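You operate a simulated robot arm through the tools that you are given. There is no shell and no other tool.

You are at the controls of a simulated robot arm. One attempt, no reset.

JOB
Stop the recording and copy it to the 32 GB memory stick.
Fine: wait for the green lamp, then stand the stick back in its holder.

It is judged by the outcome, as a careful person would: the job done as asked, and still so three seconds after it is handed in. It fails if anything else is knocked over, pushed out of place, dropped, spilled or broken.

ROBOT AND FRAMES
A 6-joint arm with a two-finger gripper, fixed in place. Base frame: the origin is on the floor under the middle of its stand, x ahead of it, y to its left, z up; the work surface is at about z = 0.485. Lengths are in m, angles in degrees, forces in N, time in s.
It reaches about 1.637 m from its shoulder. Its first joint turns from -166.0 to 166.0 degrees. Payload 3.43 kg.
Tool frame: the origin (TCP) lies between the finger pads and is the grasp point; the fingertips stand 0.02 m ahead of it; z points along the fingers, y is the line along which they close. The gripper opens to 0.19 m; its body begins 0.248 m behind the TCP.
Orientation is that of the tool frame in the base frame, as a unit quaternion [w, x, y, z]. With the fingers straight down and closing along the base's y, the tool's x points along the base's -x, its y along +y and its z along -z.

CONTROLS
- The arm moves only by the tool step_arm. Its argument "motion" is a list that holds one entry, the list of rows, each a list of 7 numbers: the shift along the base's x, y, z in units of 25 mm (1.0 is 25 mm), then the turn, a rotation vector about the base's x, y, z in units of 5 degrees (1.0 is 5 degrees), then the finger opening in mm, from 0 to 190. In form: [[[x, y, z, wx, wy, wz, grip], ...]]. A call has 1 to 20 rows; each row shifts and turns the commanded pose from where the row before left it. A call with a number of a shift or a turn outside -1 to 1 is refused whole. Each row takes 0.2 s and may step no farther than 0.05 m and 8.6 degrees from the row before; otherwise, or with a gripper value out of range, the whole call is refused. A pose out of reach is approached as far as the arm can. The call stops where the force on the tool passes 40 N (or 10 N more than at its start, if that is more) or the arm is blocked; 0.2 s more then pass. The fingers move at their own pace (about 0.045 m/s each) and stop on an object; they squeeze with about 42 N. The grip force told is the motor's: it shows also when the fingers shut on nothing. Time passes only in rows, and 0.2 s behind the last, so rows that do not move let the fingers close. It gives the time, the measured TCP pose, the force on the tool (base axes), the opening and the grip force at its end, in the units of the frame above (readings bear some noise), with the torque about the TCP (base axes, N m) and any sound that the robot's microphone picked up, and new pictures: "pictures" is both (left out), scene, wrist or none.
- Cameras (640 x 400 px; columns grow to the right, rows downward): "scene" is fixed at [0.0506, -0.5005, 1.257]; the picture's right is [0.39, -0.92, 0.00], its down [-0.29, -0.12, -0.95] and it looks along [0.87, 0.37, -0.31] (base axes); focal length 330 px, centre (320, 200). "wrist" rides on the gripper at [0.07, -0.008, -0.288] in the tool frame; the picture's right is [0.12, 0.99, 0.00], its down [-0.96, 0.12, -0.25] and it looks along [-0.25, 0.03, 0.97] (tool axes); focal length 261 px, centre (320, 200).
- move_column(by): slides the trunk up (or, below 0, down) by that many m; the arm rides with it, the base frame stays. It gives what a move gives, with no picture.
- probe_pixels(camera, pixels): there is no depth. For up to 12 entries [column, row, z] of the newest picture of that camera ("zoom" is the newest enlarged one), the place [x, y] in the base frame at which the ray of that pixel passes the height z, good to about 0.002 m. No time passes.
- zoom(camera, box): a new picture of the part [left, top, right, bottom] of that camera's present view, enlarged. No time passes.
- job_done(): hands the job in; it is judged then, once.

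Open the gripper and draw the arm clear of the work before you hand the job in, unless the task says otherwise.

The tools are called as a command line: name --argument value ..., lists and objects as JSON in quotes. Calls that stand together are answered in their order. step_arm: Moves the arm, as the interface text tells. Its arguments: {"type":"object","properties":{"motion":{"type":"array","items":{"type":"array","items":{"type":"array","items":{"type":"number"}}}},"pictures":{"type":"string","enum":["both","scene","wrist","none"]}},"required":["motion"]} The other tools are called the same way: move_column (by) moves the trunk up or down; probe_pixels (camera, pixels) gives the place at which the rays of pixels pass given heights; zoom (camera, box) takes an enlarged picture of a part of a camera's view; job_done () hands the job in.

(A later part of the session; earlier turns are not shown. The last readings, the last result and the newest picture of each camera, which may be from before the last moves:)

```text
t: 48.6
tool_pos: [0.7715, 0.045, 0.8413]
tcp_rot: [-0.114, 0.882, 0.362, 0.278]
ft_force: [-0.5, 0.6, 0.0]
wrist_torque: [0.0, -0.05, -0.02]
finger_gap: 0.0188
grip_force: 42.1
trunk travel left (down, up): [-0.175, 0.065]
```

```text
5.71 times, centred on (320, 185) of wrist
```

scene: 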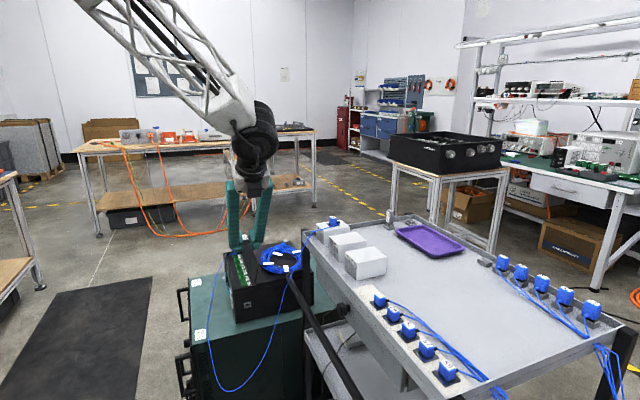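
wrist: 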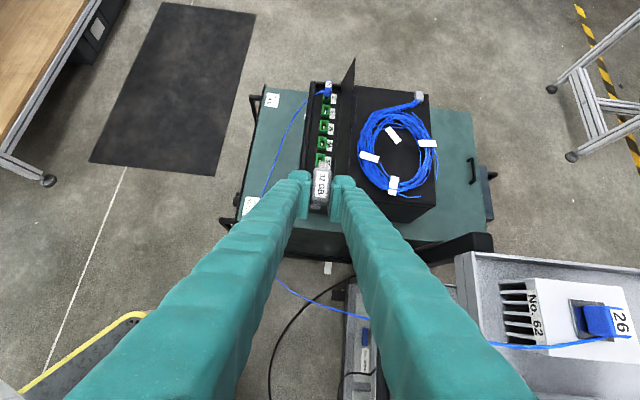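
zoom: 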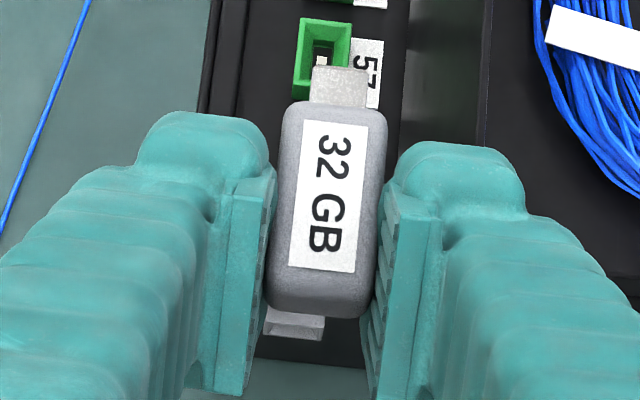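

Plug tip is 47 mm ahead of the TCP and 1.4 mm to the −n side; the funnel's centre lies at about n=−0.512, within 2 mm of line. I descend straight to z≈0.60 and compare heights.

step_arm --motion '[[[0, 0, -0.9, 0, 0, 0, 0], [0, 0, -0.9, 0, 0, 0, 0], [0, 0, -0.9, 0, 0, 0, 0], [0, 0, -0.9, 0, 0, 0, 0], [0, 0, -0.9, 0, 0, 0, 0], [0, 0, -0.9, 0, 0, 0, 0], [0, 0, -0.9, 0, 0, 0, 0], [0, 0, -0.9, 0, 0, 0, 0], [0, 0, -0.9, 0, 0, 0, 0], [0, 0, -0.8, 0, 0, 0, 0], [0, 0, -0.7, 0, 0, 0, 0]]]' --pictures "both"

zoom --camera "scene" --box '[215, 250, 315, 350]'

zoom --camera "wrist" --box '[270, 100, 370, 220]'

```text
t: 51.0
tool_pos: [0.7733, 0.0465, 0.601]
tcp_rot: [-0.114, 0.882, 0.363, 0.279]
ft_force: [0.0, -0.2, 0.1]
wrist_torque: [-0.08, 0.02, 0.01]
finger_gap: 0.0187
grip_force: 41.6
trunk travel left (down, up): [-0.175, 0.065]
```

scene: 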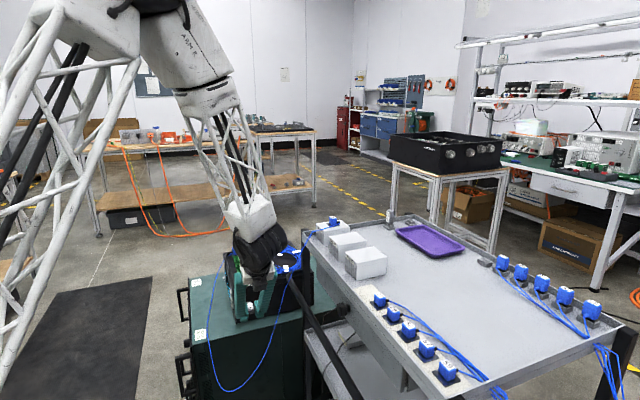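
wrist: 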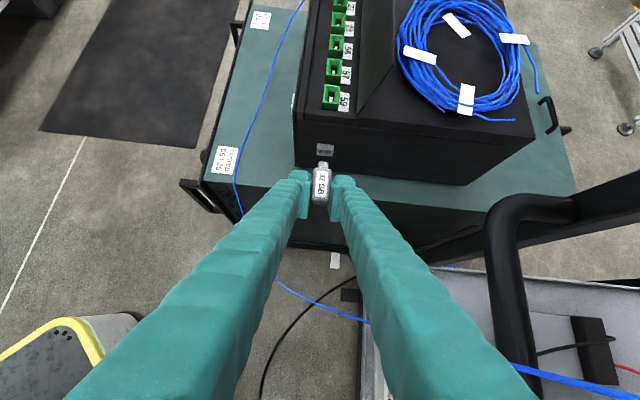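

```text
4.00 times, centred on (265, 300) of scene
```

zoom: 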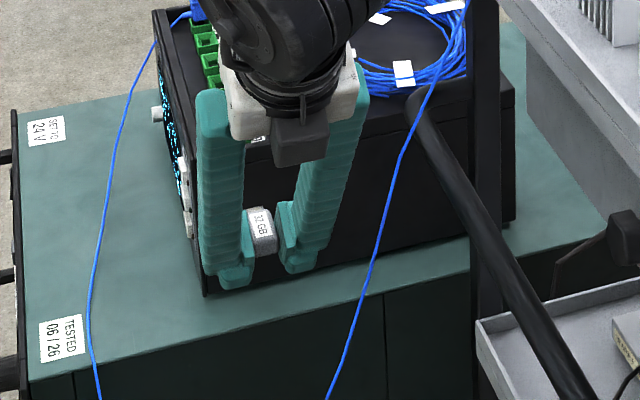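

```text
3.33 times, centred on (320, 160) of wrist
```

zoom: 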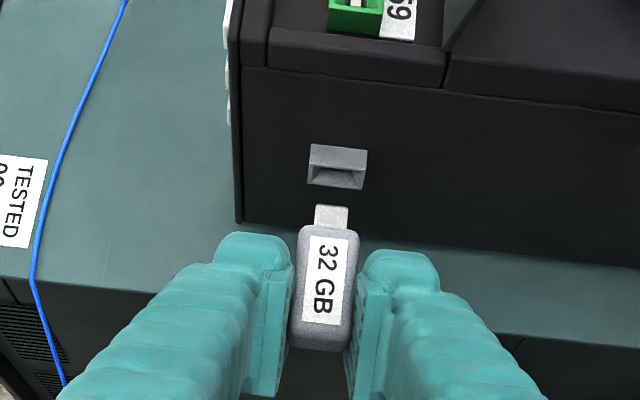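

The stick is in line with the port at (337,165) of the enlargement. I zoom further on the funnel and plug to measure the remaining offsets.

zoom --camera "wrist" --box '[306, 135, 346, 180]'

zoom --camera "scene" --box '[245, 290, 285, 330]'

```text
8.89 times, centred on (326, 158) of wrist
```

zoom: 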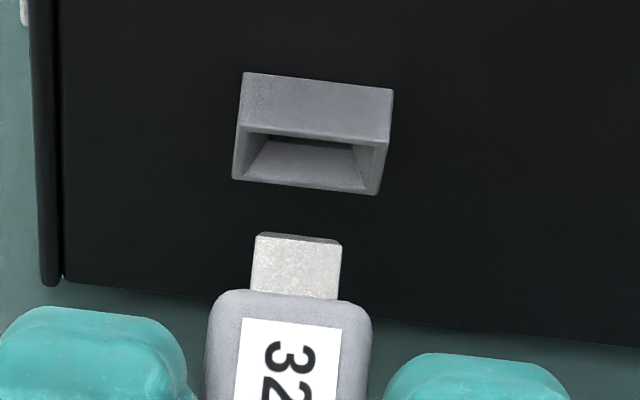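

```text
10.00 times, centred on (265, 310) of scene
```

zoom: 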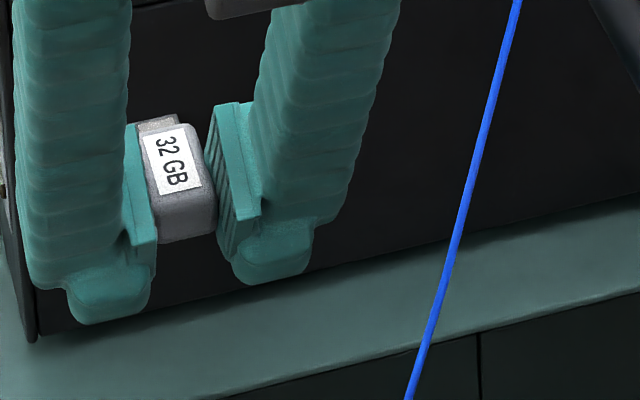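

I probe the funnel's front rectangle (324.8,153.5) and the plug's tip (323.6,162.2).

probe_pixels --camera "wrist" --pixels '[[324.8, 153.5, 0.55], [324.8, 153.5, 0.56], [324.8, 153.5, 0.57], [323.6, 162.0, 0.601], [323.6, 162.0, 0.605], [316.8, 149.6, 0.571], [333.6, 151.5, 0.571], [316.2, 155.8, 0.549], [332.5, 157.2, 0.549]]'

```text
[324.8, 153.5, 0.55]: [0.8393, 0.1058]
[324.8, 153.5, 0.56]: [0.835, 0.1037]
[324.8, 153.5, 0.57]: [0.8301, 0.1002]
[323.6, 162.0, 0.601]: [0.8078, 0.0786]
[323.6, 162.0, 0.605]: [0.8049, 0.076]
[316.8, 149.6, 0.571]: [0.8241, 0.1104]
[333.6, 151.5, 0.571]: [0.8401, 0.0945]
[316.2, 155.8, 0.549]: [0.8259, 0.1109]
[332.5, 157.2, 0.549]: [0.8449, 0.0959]
```

The plug and funnel line up sideways within about 1 mm; funnel centre is at z≈0.560 and the stick's axis is level with the TCP. I lower 40 mm and re-check.

step_arm --motion '[[[0.01, -0.01, -0.8, 0, 0, 0, 0], [0.018, -0.018, -0.8, 0, 0, 0, 0], [0, 0, 0, 0, 0, 0, 0]]]' --pictures "both"

zoom --camera "wrist" --box '[306, 135, 346, 180]'

zoom --camera "scene" --box '[225, 290, 275, 330]'

```text
t: 51.8
tool_pos: [0.7728, 0.0467, 0.5615]
tcp_rot: [-0.113, 0.882, 0.363, 0.278]
ft_force: [0.1, 0.1, -0.5]
wrist_torque: [-0.03, 0.0, -0.01]
finger_gap: 0.0188
grip_force: 42.7
trunk travel left (down, up): [-0.175, 0.065]
```

scene: 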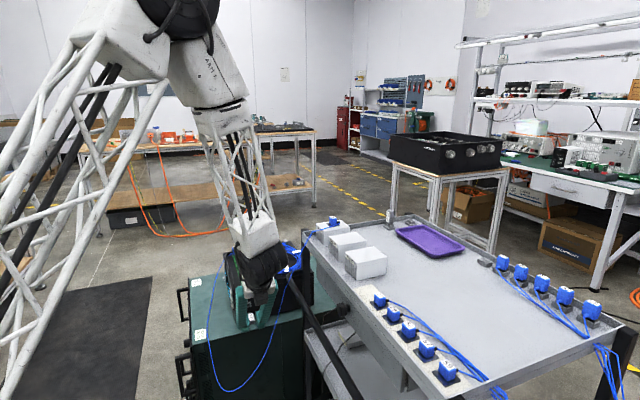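
wrist: 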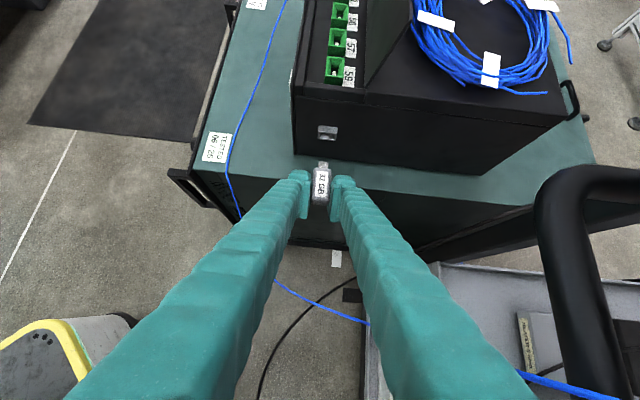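

```text
8.89 times, centred on (326, 158) of wrist
```

zoom: 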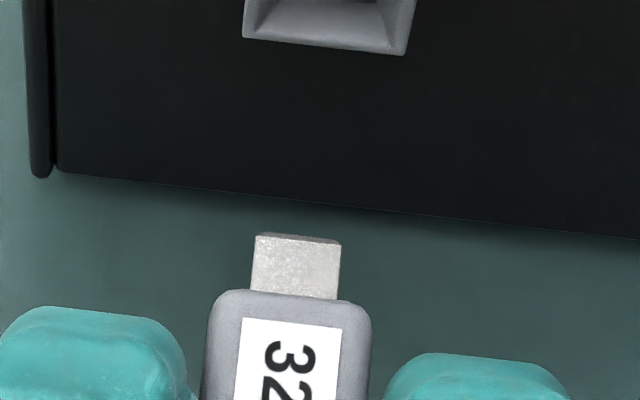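

```text
10.00 times, centred on (250, 310) of scene
```

zoom: 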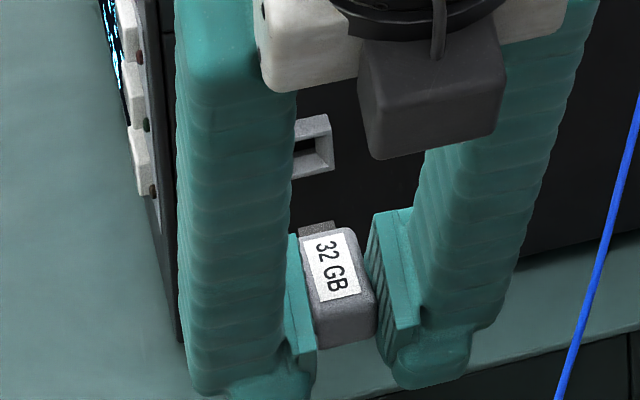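

In the scene view the stick's axis extends exactly through the funnel's centre (299,157). I check the same in the wrist view.

zoom --camera "wrist" --box '[300, 115, 350, 210]'

```text
4.21 times, centred on (325, 162) of wrist
```

zoom: 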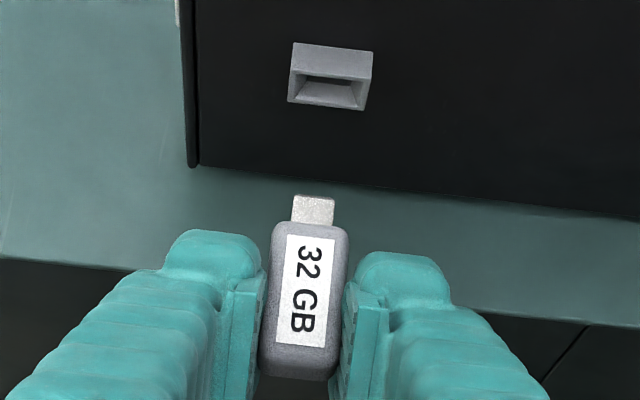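

The funnel is about 1.5–2 mm toward −n of the stick's line; I correct that and advance 30 mm along u, stopping short of the funnel.

step_arm --motion '[[[0.042, -0.043, 0, 0, 0, 0, 0], [0.285, 0.281, 0, 0, 0, 0, 0], [0.285, 0.281, 0, 0, 0, 0, 0], [0.284, 0.28, 0, 0, 0, 0, 0], [0, 0, 0, 0, 0, 0, 0]]]' --pictures "both"

zoom --camera "wrist" --box '[306, 135, 346, 180]'

zoom --camera "scene" --box '[230, 290, 270, 325]'

```text
t: 53.0
tool_pos: [0.7945, 0.0665, 0.5614]
tcp_rot: [-0.114, 0.882, 0.364, 0.278]
ft_force: [0.6, -0.9, -0.3]
wrist_torque: [0.01, -0.01, -0.01]
finger_gap: 0.0189
grip_force: 41.9
trunk travel left (down, up): [-0.175, 0.065]
```

scene: 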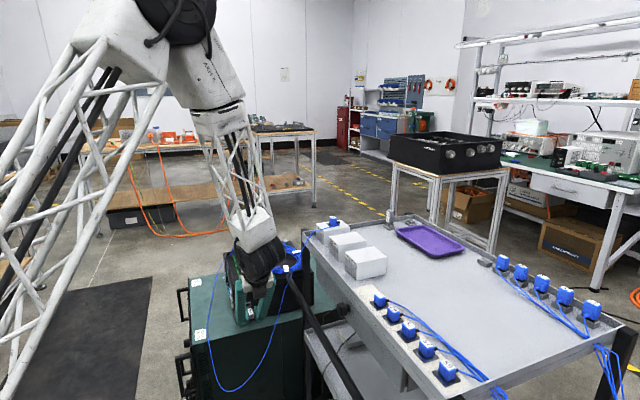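
wrist: 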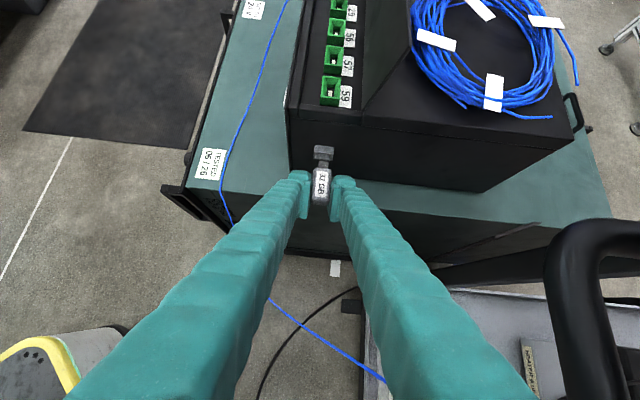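

```text
8.89 times, centred on (326, 158) of wrist
```

zoom: 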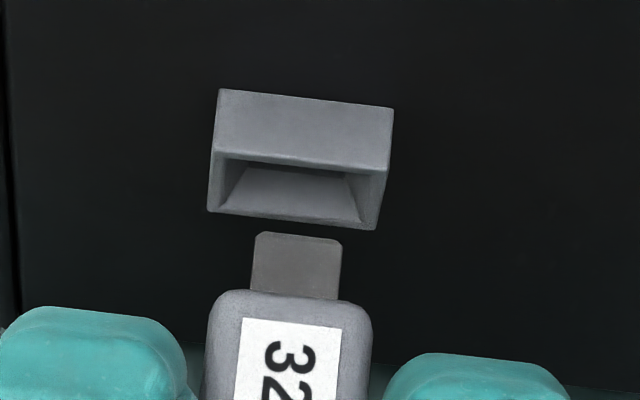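

```text
11.43 times, centred on (250, 308) of scene
```

zoom: 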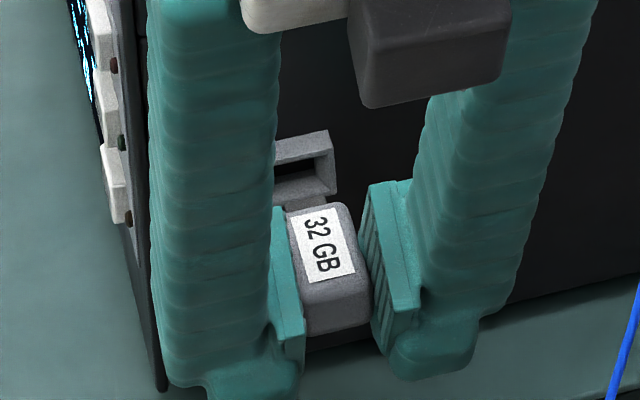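

The plug is right before the funnel and centred sideways in the wrist view. I enlarge the scene view strongly to check the height match.

zoom --camera "scene" --box '[241, 296, 257, 312]'

zoom --camera "wrist" --box '[312, 142, 334, 166]'

```text
16.00 times, centred on (249, 304) of scene
```

zoom: 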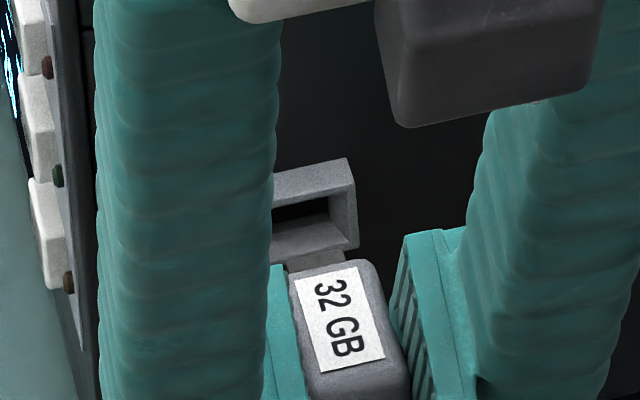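

```text
16.00 times, centred on (323, 154) of wrist
```

zoom: 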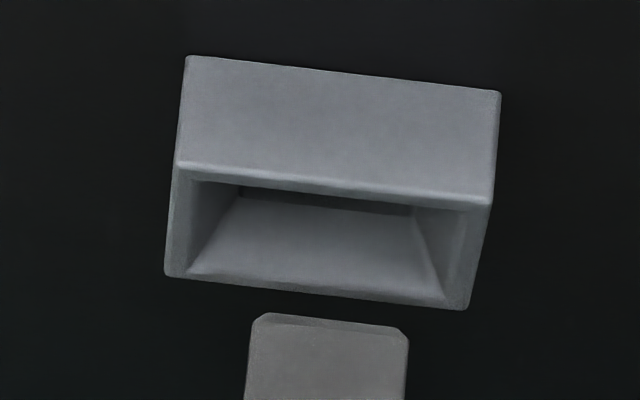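

Comparing plug and funnel in the same enlargement, the plug sits about 4 mm low and 1 mm toward −n. I correct by +4 mm in z and +1 mm along n, then look again.

step_arm --motion '[[[-0.028, 0.028, 0.16, 0, 0, 0, 0], [0, 0, 0, 0, 0, 0, 0]]]' --pictures "both"

zoom --camera "scene" --box '[241, 296, 257, 312]'

zoom --camera "wrist" --box '[312, 142, 334, 166]'

```text
t: 53.6
tool_pos: [0.7944, 0.0672, 0.566]
tcp_rot: [-0.113, 0.882, 0.362, 0.278]
ft_force: [-1.2, -0.2, -0.9]
wrist_torque: [-0.02, -0.01, -0.01]
finger_gap: 0.0189
grip_force: 42.0
trunk travel left (down, up): [-0.175, 0.065]
```

scene: 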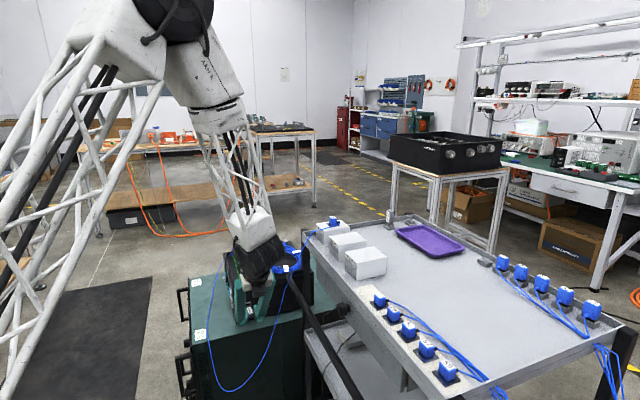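
wrist: 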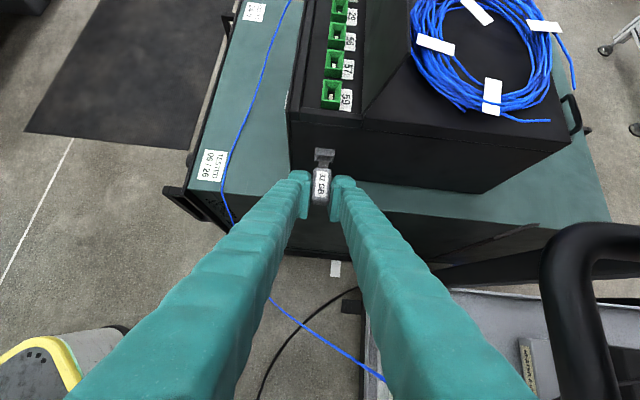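

```text
16.00 times, centred on (249, 304) of scene
```

zoom: 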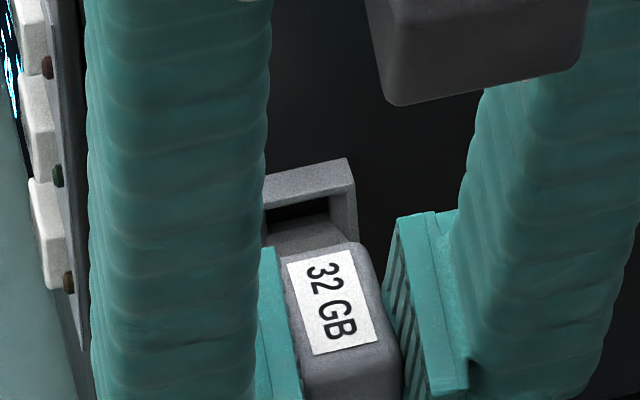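

```text
16.00 times, centred on (323, 154) of wrist
```

zoom: 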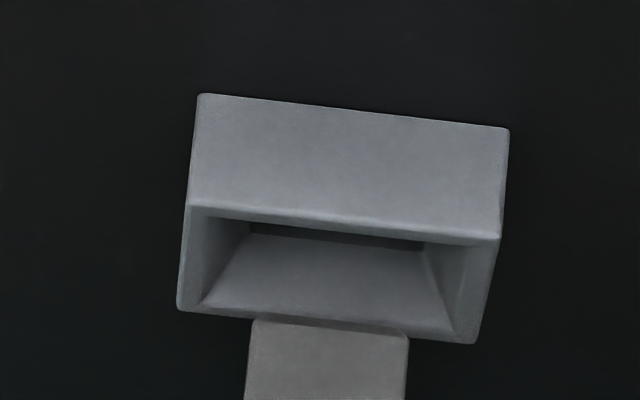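

Now the plug (centre x≈330) points into the slot (centre ≈336) and sits higher. I advance along u in small steps, watching the force.

step_arm --motion '[[[0.057, 0.056, 0, 0, 0, 0, 0], [0.057, 0.056, 0, 0, 0, 0, 0], [0.057, 0.056, 0, 0, 0, 0, 0], [0, 0, 0, 0, 0, 0, 0]]]' --pictures "wrist"

zoom --camera "wrist" --box '[312, 142, 334, 166]'

zoom --camera "scene" --box '[241, 296, 257, 312]'

```text
t: 54.6
tool_pos: [0.799, 0.0716, 0.5646]
tcp_rot: [-0.113, 0.882, 0.363, 0.279]
ft_force: [-0.4, 0.0, 0.3]
wrist_torque: [0.02, 0.02, 0.02]
finger_gap: 0.019
grip_force: 41.8
trunk travel left (down, up): [-0.175, 0.065]
```

wrist: 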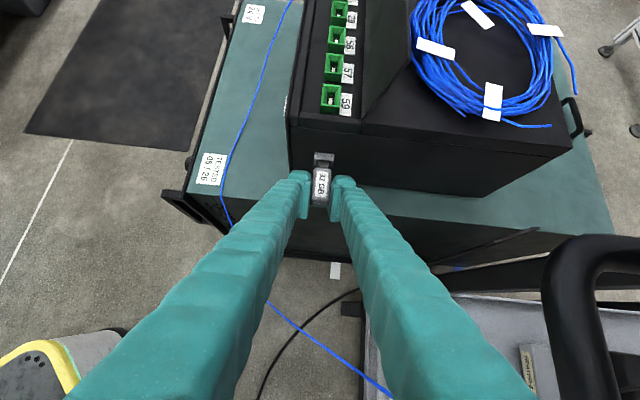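

```text
16.00 times, centred on (323, 154) of wrist
```

zoom: 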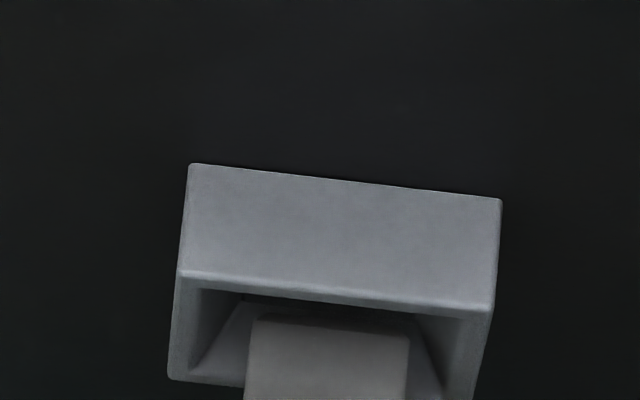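

```text
16.00 times, centred on (249, 304) of scene
```

zoom: 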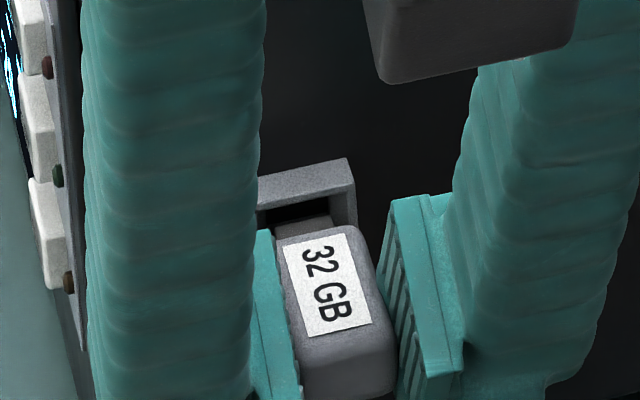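

The plug is entering the funnel's mouth, centred, with no force. I continue in 2 mm steps.

step_arm --motion '[[[0.057, 0.056, 0, 0, 0, 0, 0], [0.057, 0.056, 0, 0, 0, 0, 0], [0, 0, 0, 0, 0, 0, 0]]]' --pictures "wrist"

zoom --camera "wrist" --box '[312, 142, 334, 166]'

zoom --camera "scene" --box '[241, 296, 257, 312]'

```text
t: 55.4
tool_pos: [0.8012, 0.0738, 0.5651]
tcp_rot: [-0.114, 0.882, 0.362, 0.279]
ft_force: [-2.1, -2.1, 1.6]
wrist_torque: [0.06, -0.08, 0.04]
finger_gap: 0.0185
grip_force: 42.2
trunk travel left (down, up): [-0.175, 0.065]
```

wrist: 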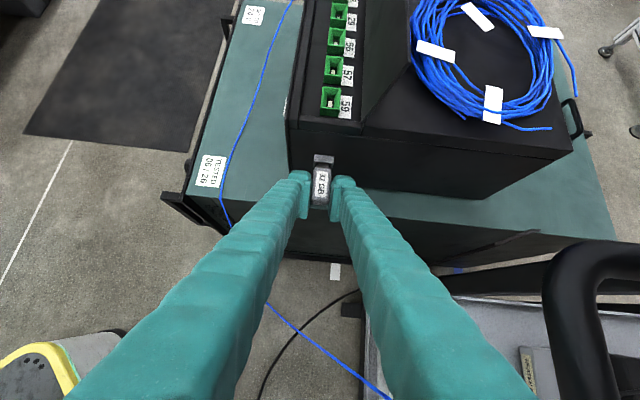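

```text
16.00 times, centred on (323, 154) of wrist
```

zoom: 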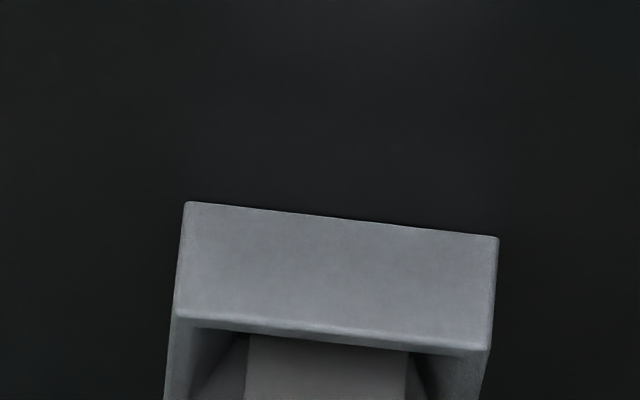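

```text
16.00 times, centred on (249, 304) of scene
```

zoom: 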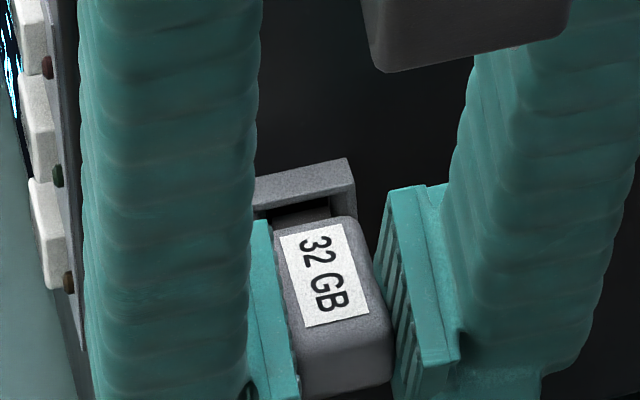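

A slight 3 N contact with a small upward part suggests the plug rides the funnel's lower slope. I raise 1 mm and go on 2 mm.

step_arm --motion '[[[0, 0, 0.04, 0, 0, 0, 0], [0.057, 0.056, 0, 0, 0, 0, 0], [0, 0, 0, 0, 0, 0, 0]]]' --pictures "none"

```text
t: 56.2
tool_pos: [0.803, 0.0748, 0.5665]
tcp_rot: [-0.114, 0.882, 0.363, 0.278]
ft_force: [0.2, 0.2, -0.3]
wrist_torque: [0.0, 0.01, -0.01]
finger_gap: 0.0188
grip_force: 42.0
trunk travel left (down, up): [-0.175, 0.065]
```

Force vanished after the correction. I advance another 2 mm twice.

step_arm --motion '[[[0.057, 0.056, 0, 0, 0, 0, 0], [0, 0, 0, 0, 0, 0, 0]]]' --pictures "none"

step_arm --motion '[[[0.057, 0.056, 0, 0, 0, 0, 0], [0, 0, 0, 0, 0, 0, 0]]]' --pictures "both"

zoom --camera "scene" --box '[241, 296, 257, 312]'

zoom --camera "wrist" --box '[306, 142, 340, 186]'

```text
t: 56.8
tool_pos: [0.8042, 0.0759, 0.5653]
tcp_rot: [-0.114, 0.882, 0.362, 0.279]
ft_force: [-5.5, -2.1, 1.0]
wrist_torque: [0.01, -0.01, 0.04]
finger_gap: 0.0189
grip_force: 41.7
trunk travel left (down, up): [-0.175, 0.065]
```

```text
t: 57.4
tool_pos: [0.804, 0.075, 0.5659]
tcp_rot: [-0.113, 0.883, 0.363, 0.277]
ft_force: [-33.3, -21.9, 10.4]
wrist_torque: [-0.03, 0.03, 0.1]
finger_gap: 0.019
grip_force: 42.3
trunk travel left (down, up): [-0.175, 0.065]
```

scene: 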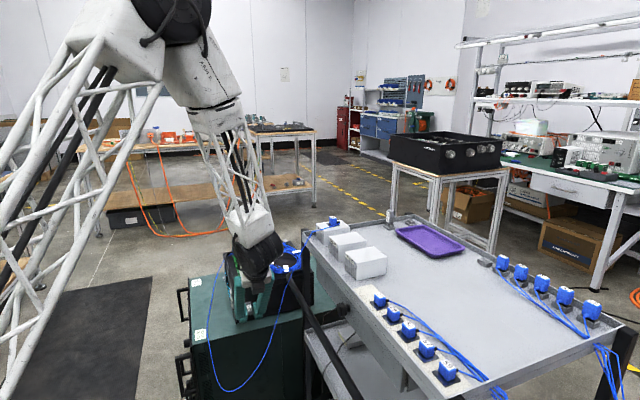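
wrist: 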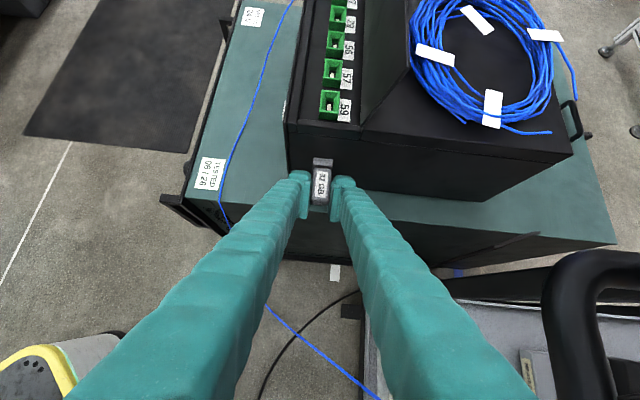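

```text
16.00 times, centred on (249, 304) of scene
```

zoom: 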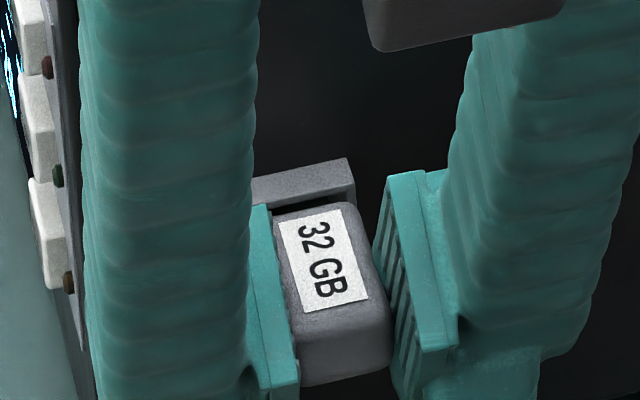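

```text
9.09 times, centred on (323, 164) of wrist
```

zoom: 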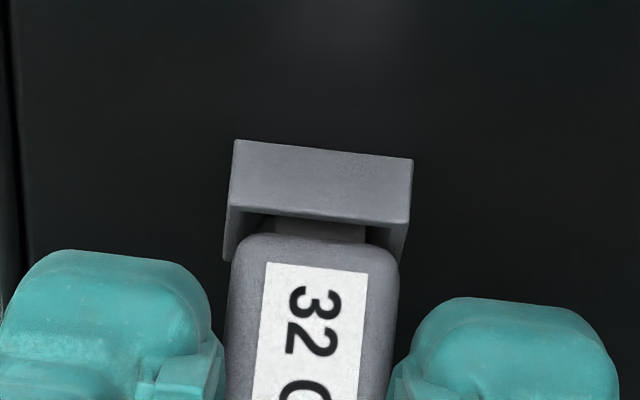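

It stopped at about 40 N with the plug 7 mm in; the reaction points up (+10 N) and slightly +n, so the plug meets the lower lip. I back off 3 mm, raise 1.2 mm, shift 0.5 mm along +n and try again gently.

step_arm --motion '[[[-0.085, -0.084, 0, 0, 0, 0, 0], [-0.014, 0.014, 0.048, 0, 0, 0, 0], [0, 0, 0, 0, 0, 0, 0]]]' --pictures "none"

step_arm --motion '[[[0.04, 0.039, 0, 0, 0, 0, 0], [0, 0, 0, 0, 0, 0, 0]]]' --pictures "none"

step_arm --motion '[[[0.03, 0.03, 0, 0, 0, 0, 0], [0, 0, 0, 0, 0, 0, 0]]]' --pictures "none"

```text
t: 58.2
tool_pos: [0.8043, 0.0746, 0.5657]
tcp_rot: [-0.114, 0.882, 0.363, 0.278]
ft_force: [-0.2, 1.9, -22.5]
wrist_torque: [-0.28, 0.29, 0.03]
finger_gap: 0.019
grip_force: 42.2
trunk travel left (down, up): [-0.175, 0.065]
```

```text
t: 58.8
tool_pos: [0.8047, 0.0754, 0.5667]
tcp_rot: [-0.115, 0.882, 0.363, 0.277]
ft_force: [-9.8, -6.9, -16.1]
wrist_torque: [-0.09, 0.08, 0.05]
finger_gap: 0.0189
grip_force: 42.1
trunk travel left (down, up): [-0.175, 0.065]
```

```text
t: 59.4
tool_pos: [0.8046, 0.0773, 0.5666]
tcp_rot: [-0.114, 0.882, 0.362, 0.277]
ft_force: [-16.9, -6.2, -16.9]
wrist_torque: [-0.16, 0.22, 0.01]
finger_gap: 0.0189
grip_force: 41.6
trunk travel left (down, up): [-0.175, 0.065]
```

Raising 1.2 mm gave −22 N in z without any axial force: the plug is already captured in the slot. I lower 0.9 mm to relieve that and read again.

step_arm --motion '[[[0, 0, -0.036, 0, 0, 0, 0], [0, 0, 0, 0, 0, 0, 0]]]' --pictures "both"

zoom --camera "scene" --box '[241, 296, 257, 312]'

zoom --camera "wrist" --box '[306, 142, 340, 186]'

```text
t: 60.0
tool_pos: [0.8051, 0.077, 0.5654]
tcp_rot: [-0.114, 0.882, 0.362, 0.279]
ft_force: [-25.6, -7.4, -4.1]
wrist_torque: [0.0, 0.08, 0.07]
finger_gap: 0.0191
grip_force: 41.9
trunk travel left (down, up): [-0.175, 0.065]
```

scene: 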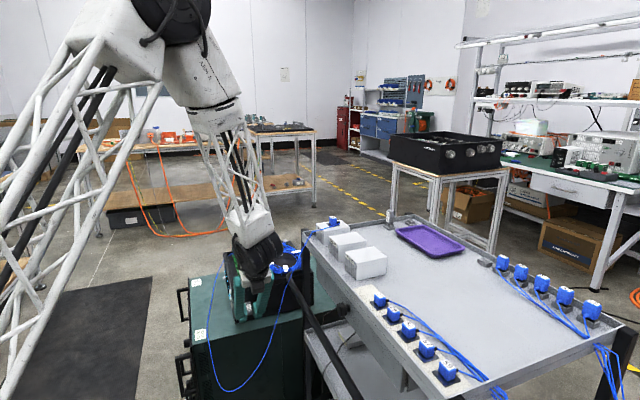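
wrist: 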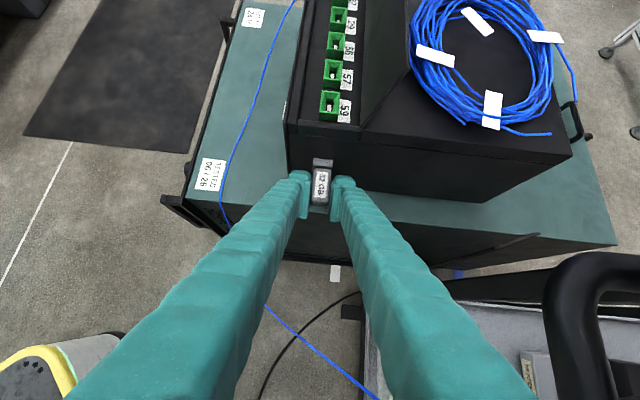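

```text
16.00 times, centred on (249, 304) of scene
```

zoom: 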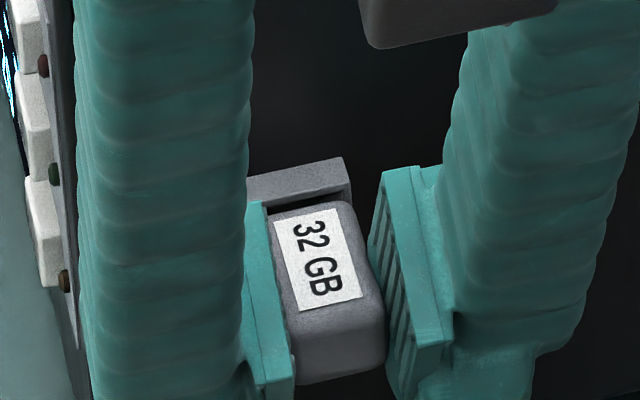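

```text
9.09 times, centred on (323, 164) of wrist
```

zoom: 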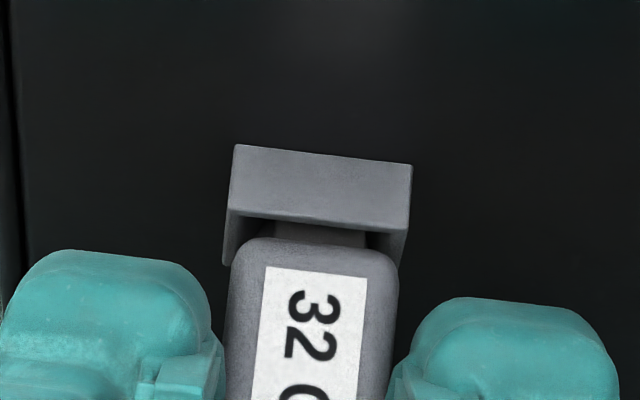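

The scene shows the recorder's LEDs shifted by about 0.3 px, so I must not push harder. I measure how far the body still is from the funnel and relieve the axial force first.

step_arm --motion '[[[-0.037, -0.036, 0, 0, 0, 0, 0], [0, 0, 0, 0, 0, 0, 0]]]' --pictures "both"

zoom --camera "wrist" --box '[312, 156, 334, 180]'

zoom --camera "scene" --box '[233, 290, 257, 314]'

```text
t: 60.6
tool_pos: [0.8048, 0.0763, 0.5667]
tcp_rot: [-0.114, 0.881, 0.364, 0.279]
ft_force: [-7.9, 5.0, -10.2]
wrist_torque: [-0.09, 0.16, 0.04]
finger_gap: 0.0193
grip_force: 41.5
trunk travel left (down, up): [-0.175, 0.065]
```

scene: 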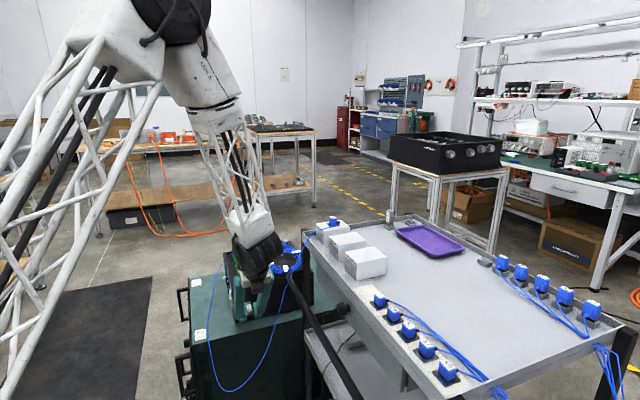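
wrist: 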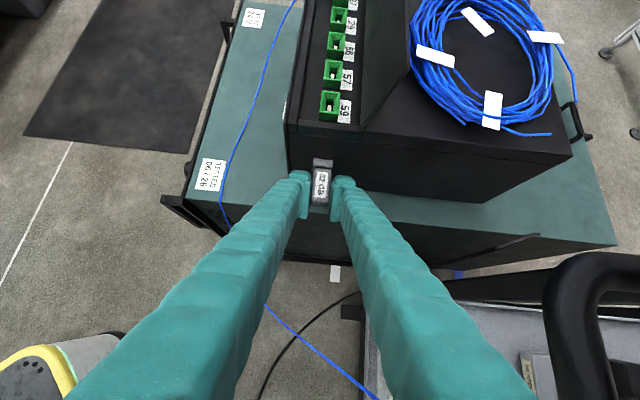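

```text
16.00 times, centred on (323, 168) of wrist
```

zoom: 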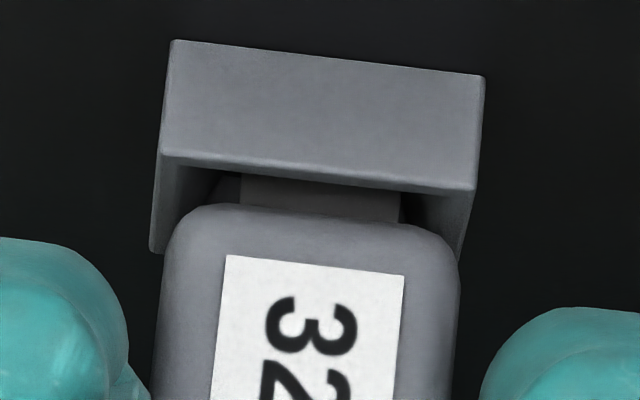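

```text
16.00 times, centred on (245, 302) of scene
```

zoom: 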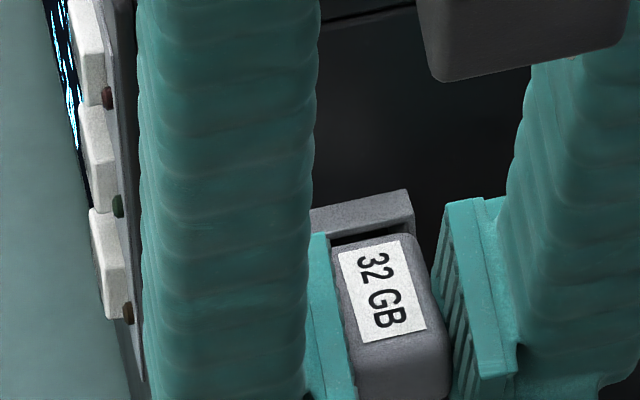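

Residual side loads are +9 N along n and −10 N in z. I relieve them with small shifts (+0.5 mm n, −0.5 mm z) and read again.

step_arm --motion '[[[-0.014, 0.014, -0.02, 0, 0, 0, 0], [0, 0, 0, 0, 0, 0, 0], [0, 0, 0, 0, 0, 0, 0]]]' --pictures "none"

step_arm --motion '[[[0, 0, 0, 0, 0, 0, 0]]]' --pictures "none"

```text
t: 61.4
tool_pos: [0.8044, 0.0757, 0.5664]
tcp_rot: [-0.112, 0.883, 0.361, 0.279]
ft_force: [-1.4, 3.1, 1.1]
wrist_torque: [0.07, -0.03, 0.2]
finger_gap: 0.0187
grip_force: 41.8
trunk travel left (down, up): [-0.175, 0.065]
```

```text
t: 61.8
tool_pos: [0.8035, 0.0744, 0.5659]
tcp_rot: [-0.113, 0.882, 0.362, 0.279]
ft_force: [-0.8, 1.3, 3.6]
wrist_torque: [0.08, -0.07, 0.08]
finger_gap: 0.0187
grip_force: 42.0
trunk travel left (down, up): [-0.175, 0.065]
```

Side loads are nearly gone. I push 1 mm at a time along u, reading the force.

step_arm --motion '[[[0.0285, 0.028, 0, 0, 0, 0, 0], [0, 0, 0, 0, 0, 0, 0]]]' --pictures "none"

step_arm --motion '[[[0.0285, 0.028, 0, 0, 0, 0, 0], [0, 0, 0, 0, 0, 0, 0]]]' --pictures "wrist"

zoom --camera "wrist" --box '[312, 156, 334, 180]'

zoom --camera "scene" --box '[233, 290, 257, 314]'

```text
t: 62.4
tool_pos: [0.8039, 0.0756, 0.5654]
tcp_rot: [-0.114, 0.882, 0.362, 0.278]
ft_force: [-14.1, -8.0, 5.3]
wrist_torque: [-0.04, -0.02, 0.11]
finger_gap: 0.0187
grip_force: 42.6
trunk travel left (down, up): [-0.175, 0.065]
```

```text
t: 63.0
tool_pos: [0.804, 0.0766, 0.5665]
tcp_rot: [-0.113, 0.882, 0.362, 0.278]
ft_force: [-33.4, -31.1, 14.3]
wrist_torque: [-0.19, -0.15, -0.19]
finger_gap: 0.0189
grip_force: 41.8
trunk travel left (down, up): [-0.175, 0.065]
```

wrist: 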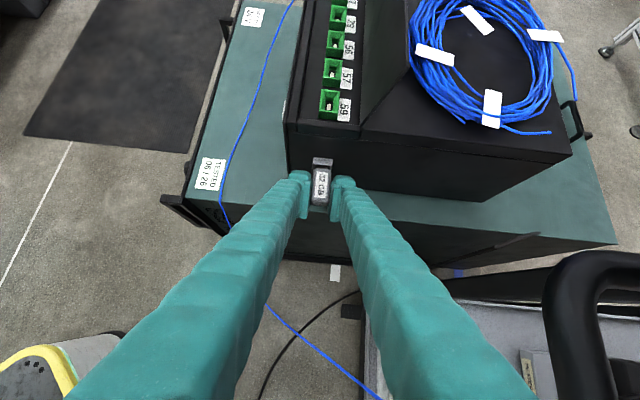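

```text
16.00 times, centred on (323, 168) of wrist
```

zoom: 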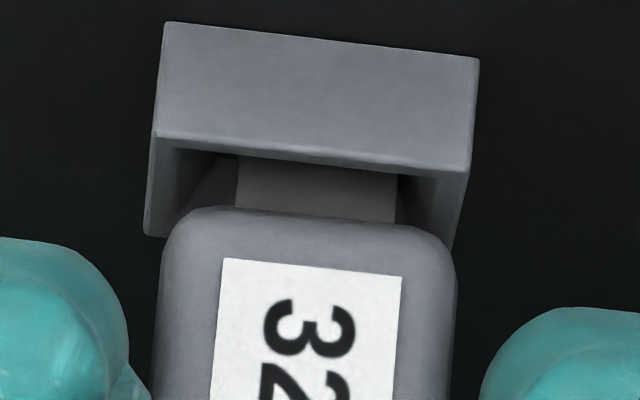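

```text
16.00 times, centred on (245, 302) of scene
```

zoom: 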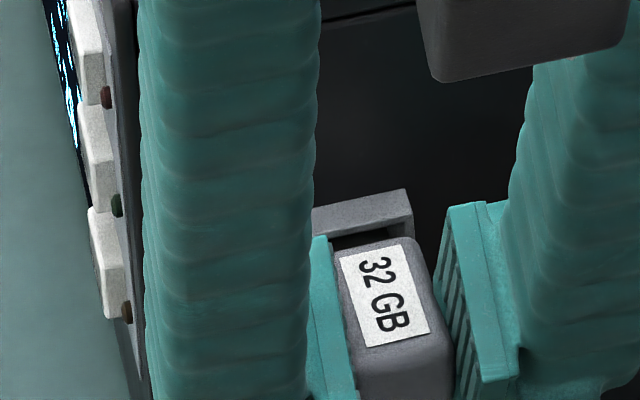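

The plug now caught the slot's lower lip: with z 1 mm higher it had slid in with mild friction, lower it jams. I back off 2.5 mm, raise 1 mm, and go in again at that height.

step_arm --motion '[[[-0.071, -0.07, 0, 0, 0, 0, 0], [0, 0, 0.04, 0, 0, 0, 0], [0, 0, 0, 0, 0, 0, 0]]]' --pictures "none"

step_arm --motion '[[[0.0285, 0.028, 0, 0, 0, 0, 0], [0, 0, 0, 0, 0, 0, 0]]]' --pictures "none"

step_arm --motion '[[[0.0285, 0.028, 0, 0, 0, 0, 0], [0, 0, 0, 0, 0, 0, 0]]]' --pictures "none"

```text
t: 63.8
tool_pos: [0.8046, 0.0766, 0.5675]
tcp_rot: [-0.113, 0.882, 0.363, 0.279]
ft_force: [-0.9, 2.6, -5.6]
wrist_torque: [-0.19, 0.17, 0.06]
finger_gap: 0.0191
grip_force: 42.1
trunk travel left (down, up): [-0.175, 0.065]
```

```text
t: 64.4
tool_pos: [0.8049, 0.0768, 0.5672]
tcp_rot: [-0.114, 0.882, 0.363, 0.278]
ft_force: [-2.4, 0.5, 1.2]
wrist_torque: [0.08, -0.02, 0.11]
finger_gap: 0.0189
grip_force: 42.0
trunk travel left (down, up): [-0.175, 0.065]
```

```text
t: 65.0
tool_pos: [0.8047, 0.0767, 0.5673]
tcp_rot: [-0.113, 0.883, 0.362, 0.278]
ft_force: [-3.5, 0.5, 0.5]
wrist_torque: [0.02, 0.04, 0.15]
finger_gap: 0.0188
grip_force: 42.3
trunk travel left (down, up): [-0.175, 0.065]
```

Now it slides in with only about 3 N. I continue 1 mm at a time.

step_arm --motion '[[[0.0285, 0.028, 0, 0, 0, 0, 0], [0, 0, 0, 0, 0, 0, 0]]]' --pictures "none"

step_arm --motion '[[[0.0285, 0.028, 0, 0, 0, 0, 0], [0, 0, 0, 0, 0, 0, 0]]]' --pictures "wrist"

zoom --camera "wrist" --box '[312, 156, 334, 180]'

zoom --camera "scene" --box '[233, 290, 257, 314]'

```text
t: 65.6
tool_pos: [0.8041, 0.0787, 0.5658]
tcp_rot: [-0.114, 0.882, 0.363, 0.278]
ft_force: [-14.5, -5.6, 1.8]
wrist_torque: [-0.03, -0.01, 0.16]
finger_gap: 0.0189
grip_force: 42.8
trunk travel left (down, up): [-0.175, 0.065]
```

```text
t: 66.2
tool_pos: [0.8054, 0.0773, 0.5661]
tcp_rot: [-0.114, 0.882, 0.363, 0.278]
ft_force: [-24.1, -14.9, 0.5]
wrist_torque: [-0.14, 0.13, 0.18]
finger_gap: 0.019
grip_force: 41.7
trunk travel left (down, up): [-0.175, 0.065]
```

wrist: 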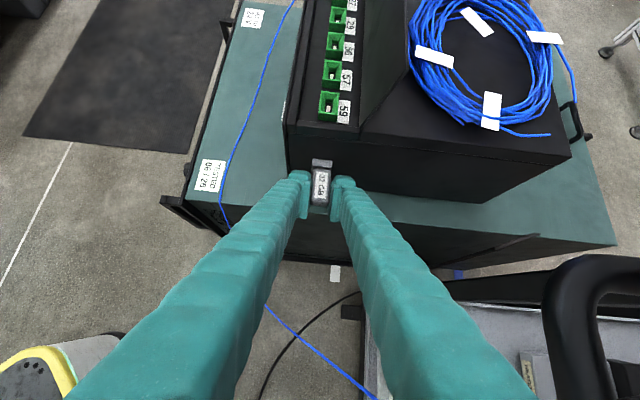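

```text
16.00 times, centred on (323, 168) of wrist
```

zoom: 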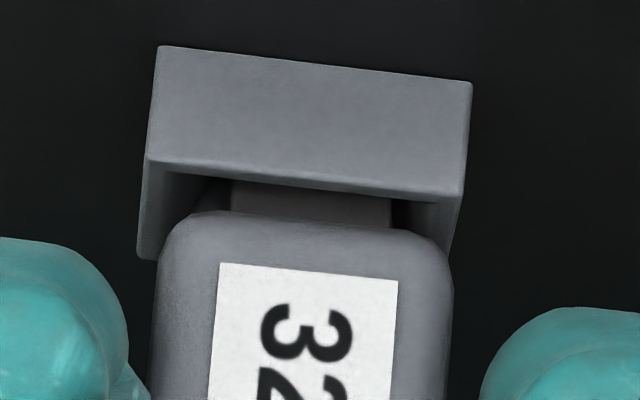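

```text
16.00 times, centred on (245, 302) of scene
```

zoom: 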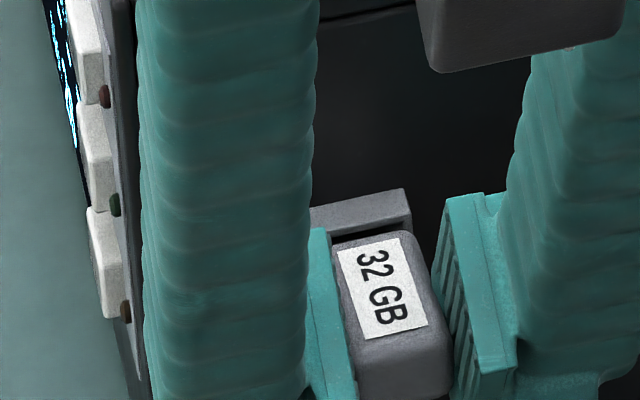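

It stops again at the same depth (gap about 3 mm between body and funnel), now with no side load. I check whether the finger feet could be what is touching the recorder's face.

zoom --camera "wrist" --box '[280, 140, 360, 230]'

probe_pixels --camera "wrist" --pixels '[[303, 170.5, 0.57], [303, 170.5, 0.55], [338, 174.7, 0.57], [338, 174.7, 0.55], [322, 166.2, 0.573], [322, 169, 0.572], [312.8, 158.3, 0.573], [332.4, 160.5, 0.573]]'

zoom --camera "scene" --box '[225, 285, 265, 325]'

```text
4.44 times, centred on (320, 185) of wrist
```

zoom: 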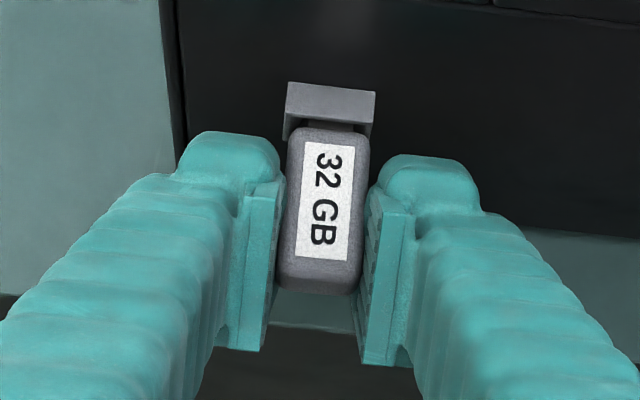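

```text
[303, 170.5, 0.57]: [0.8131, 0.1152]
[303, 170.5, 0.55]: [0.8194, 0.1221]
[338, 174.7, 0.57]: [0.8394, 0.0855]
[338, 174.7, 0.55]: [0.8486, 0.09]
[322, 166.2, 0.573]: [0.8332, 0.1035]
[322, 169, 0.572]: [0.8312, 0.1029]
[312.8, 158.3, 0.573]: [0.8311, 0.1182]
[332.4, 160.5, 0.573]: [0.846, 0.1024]
```

```text
10.00 times, centred on (245, 305) of scene
```

zoom: 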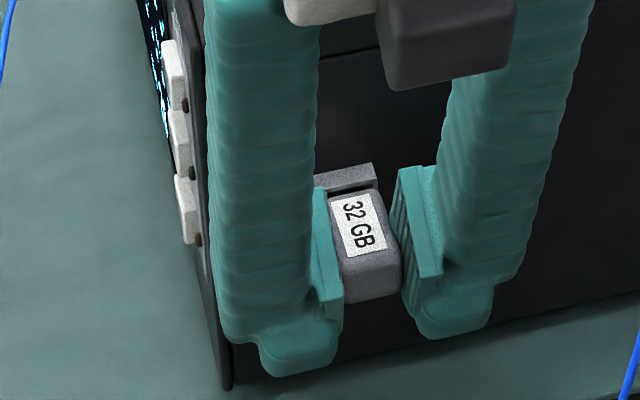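

Feet and funnel don't overlap; the plug most likely bottoms at the recorder's face with side loads near zero, so it is seated. I relieve the axial load and read the force.

step_arm --motion '[[[-0.04, -0.039, 0, 0, 0, 0, 0], [0, 0, 0, 0, 0, 0, 0]]]' --pictures "none"

step_arm --motion '[[[0, 0, 0, 0, 0, 0, 0]]]' --pictures "none"

```text
t: 66.8
tool_pos: [0.8067, 0.0774, 0.5671]
tcp_rot: [-0.114, 0.882, 0.363, 0.278]
ft_force: [-12.7, -9.4, -8.4]
wrist_torque: [-0.25, 0.2, 0.1]
finger_gap: 0.0188
grip_force: 42.5
trunk travel left (down, up): [-0.175, 0.065]
```

```text
t: 67.2
tool_pos: [0.805, 0.0775, 0.5681]
tcp_rot: [-0.113, 0.882, 0.362, 0.279]
ft_force: [-9.3, -7.5, -9.1]
wrist_torque: [-0.11, 0.1, 0.11]
finger_gap: 0.019
grip_force: 42.4
trunk travel left (down, up): [-0.175, 0.065]
```

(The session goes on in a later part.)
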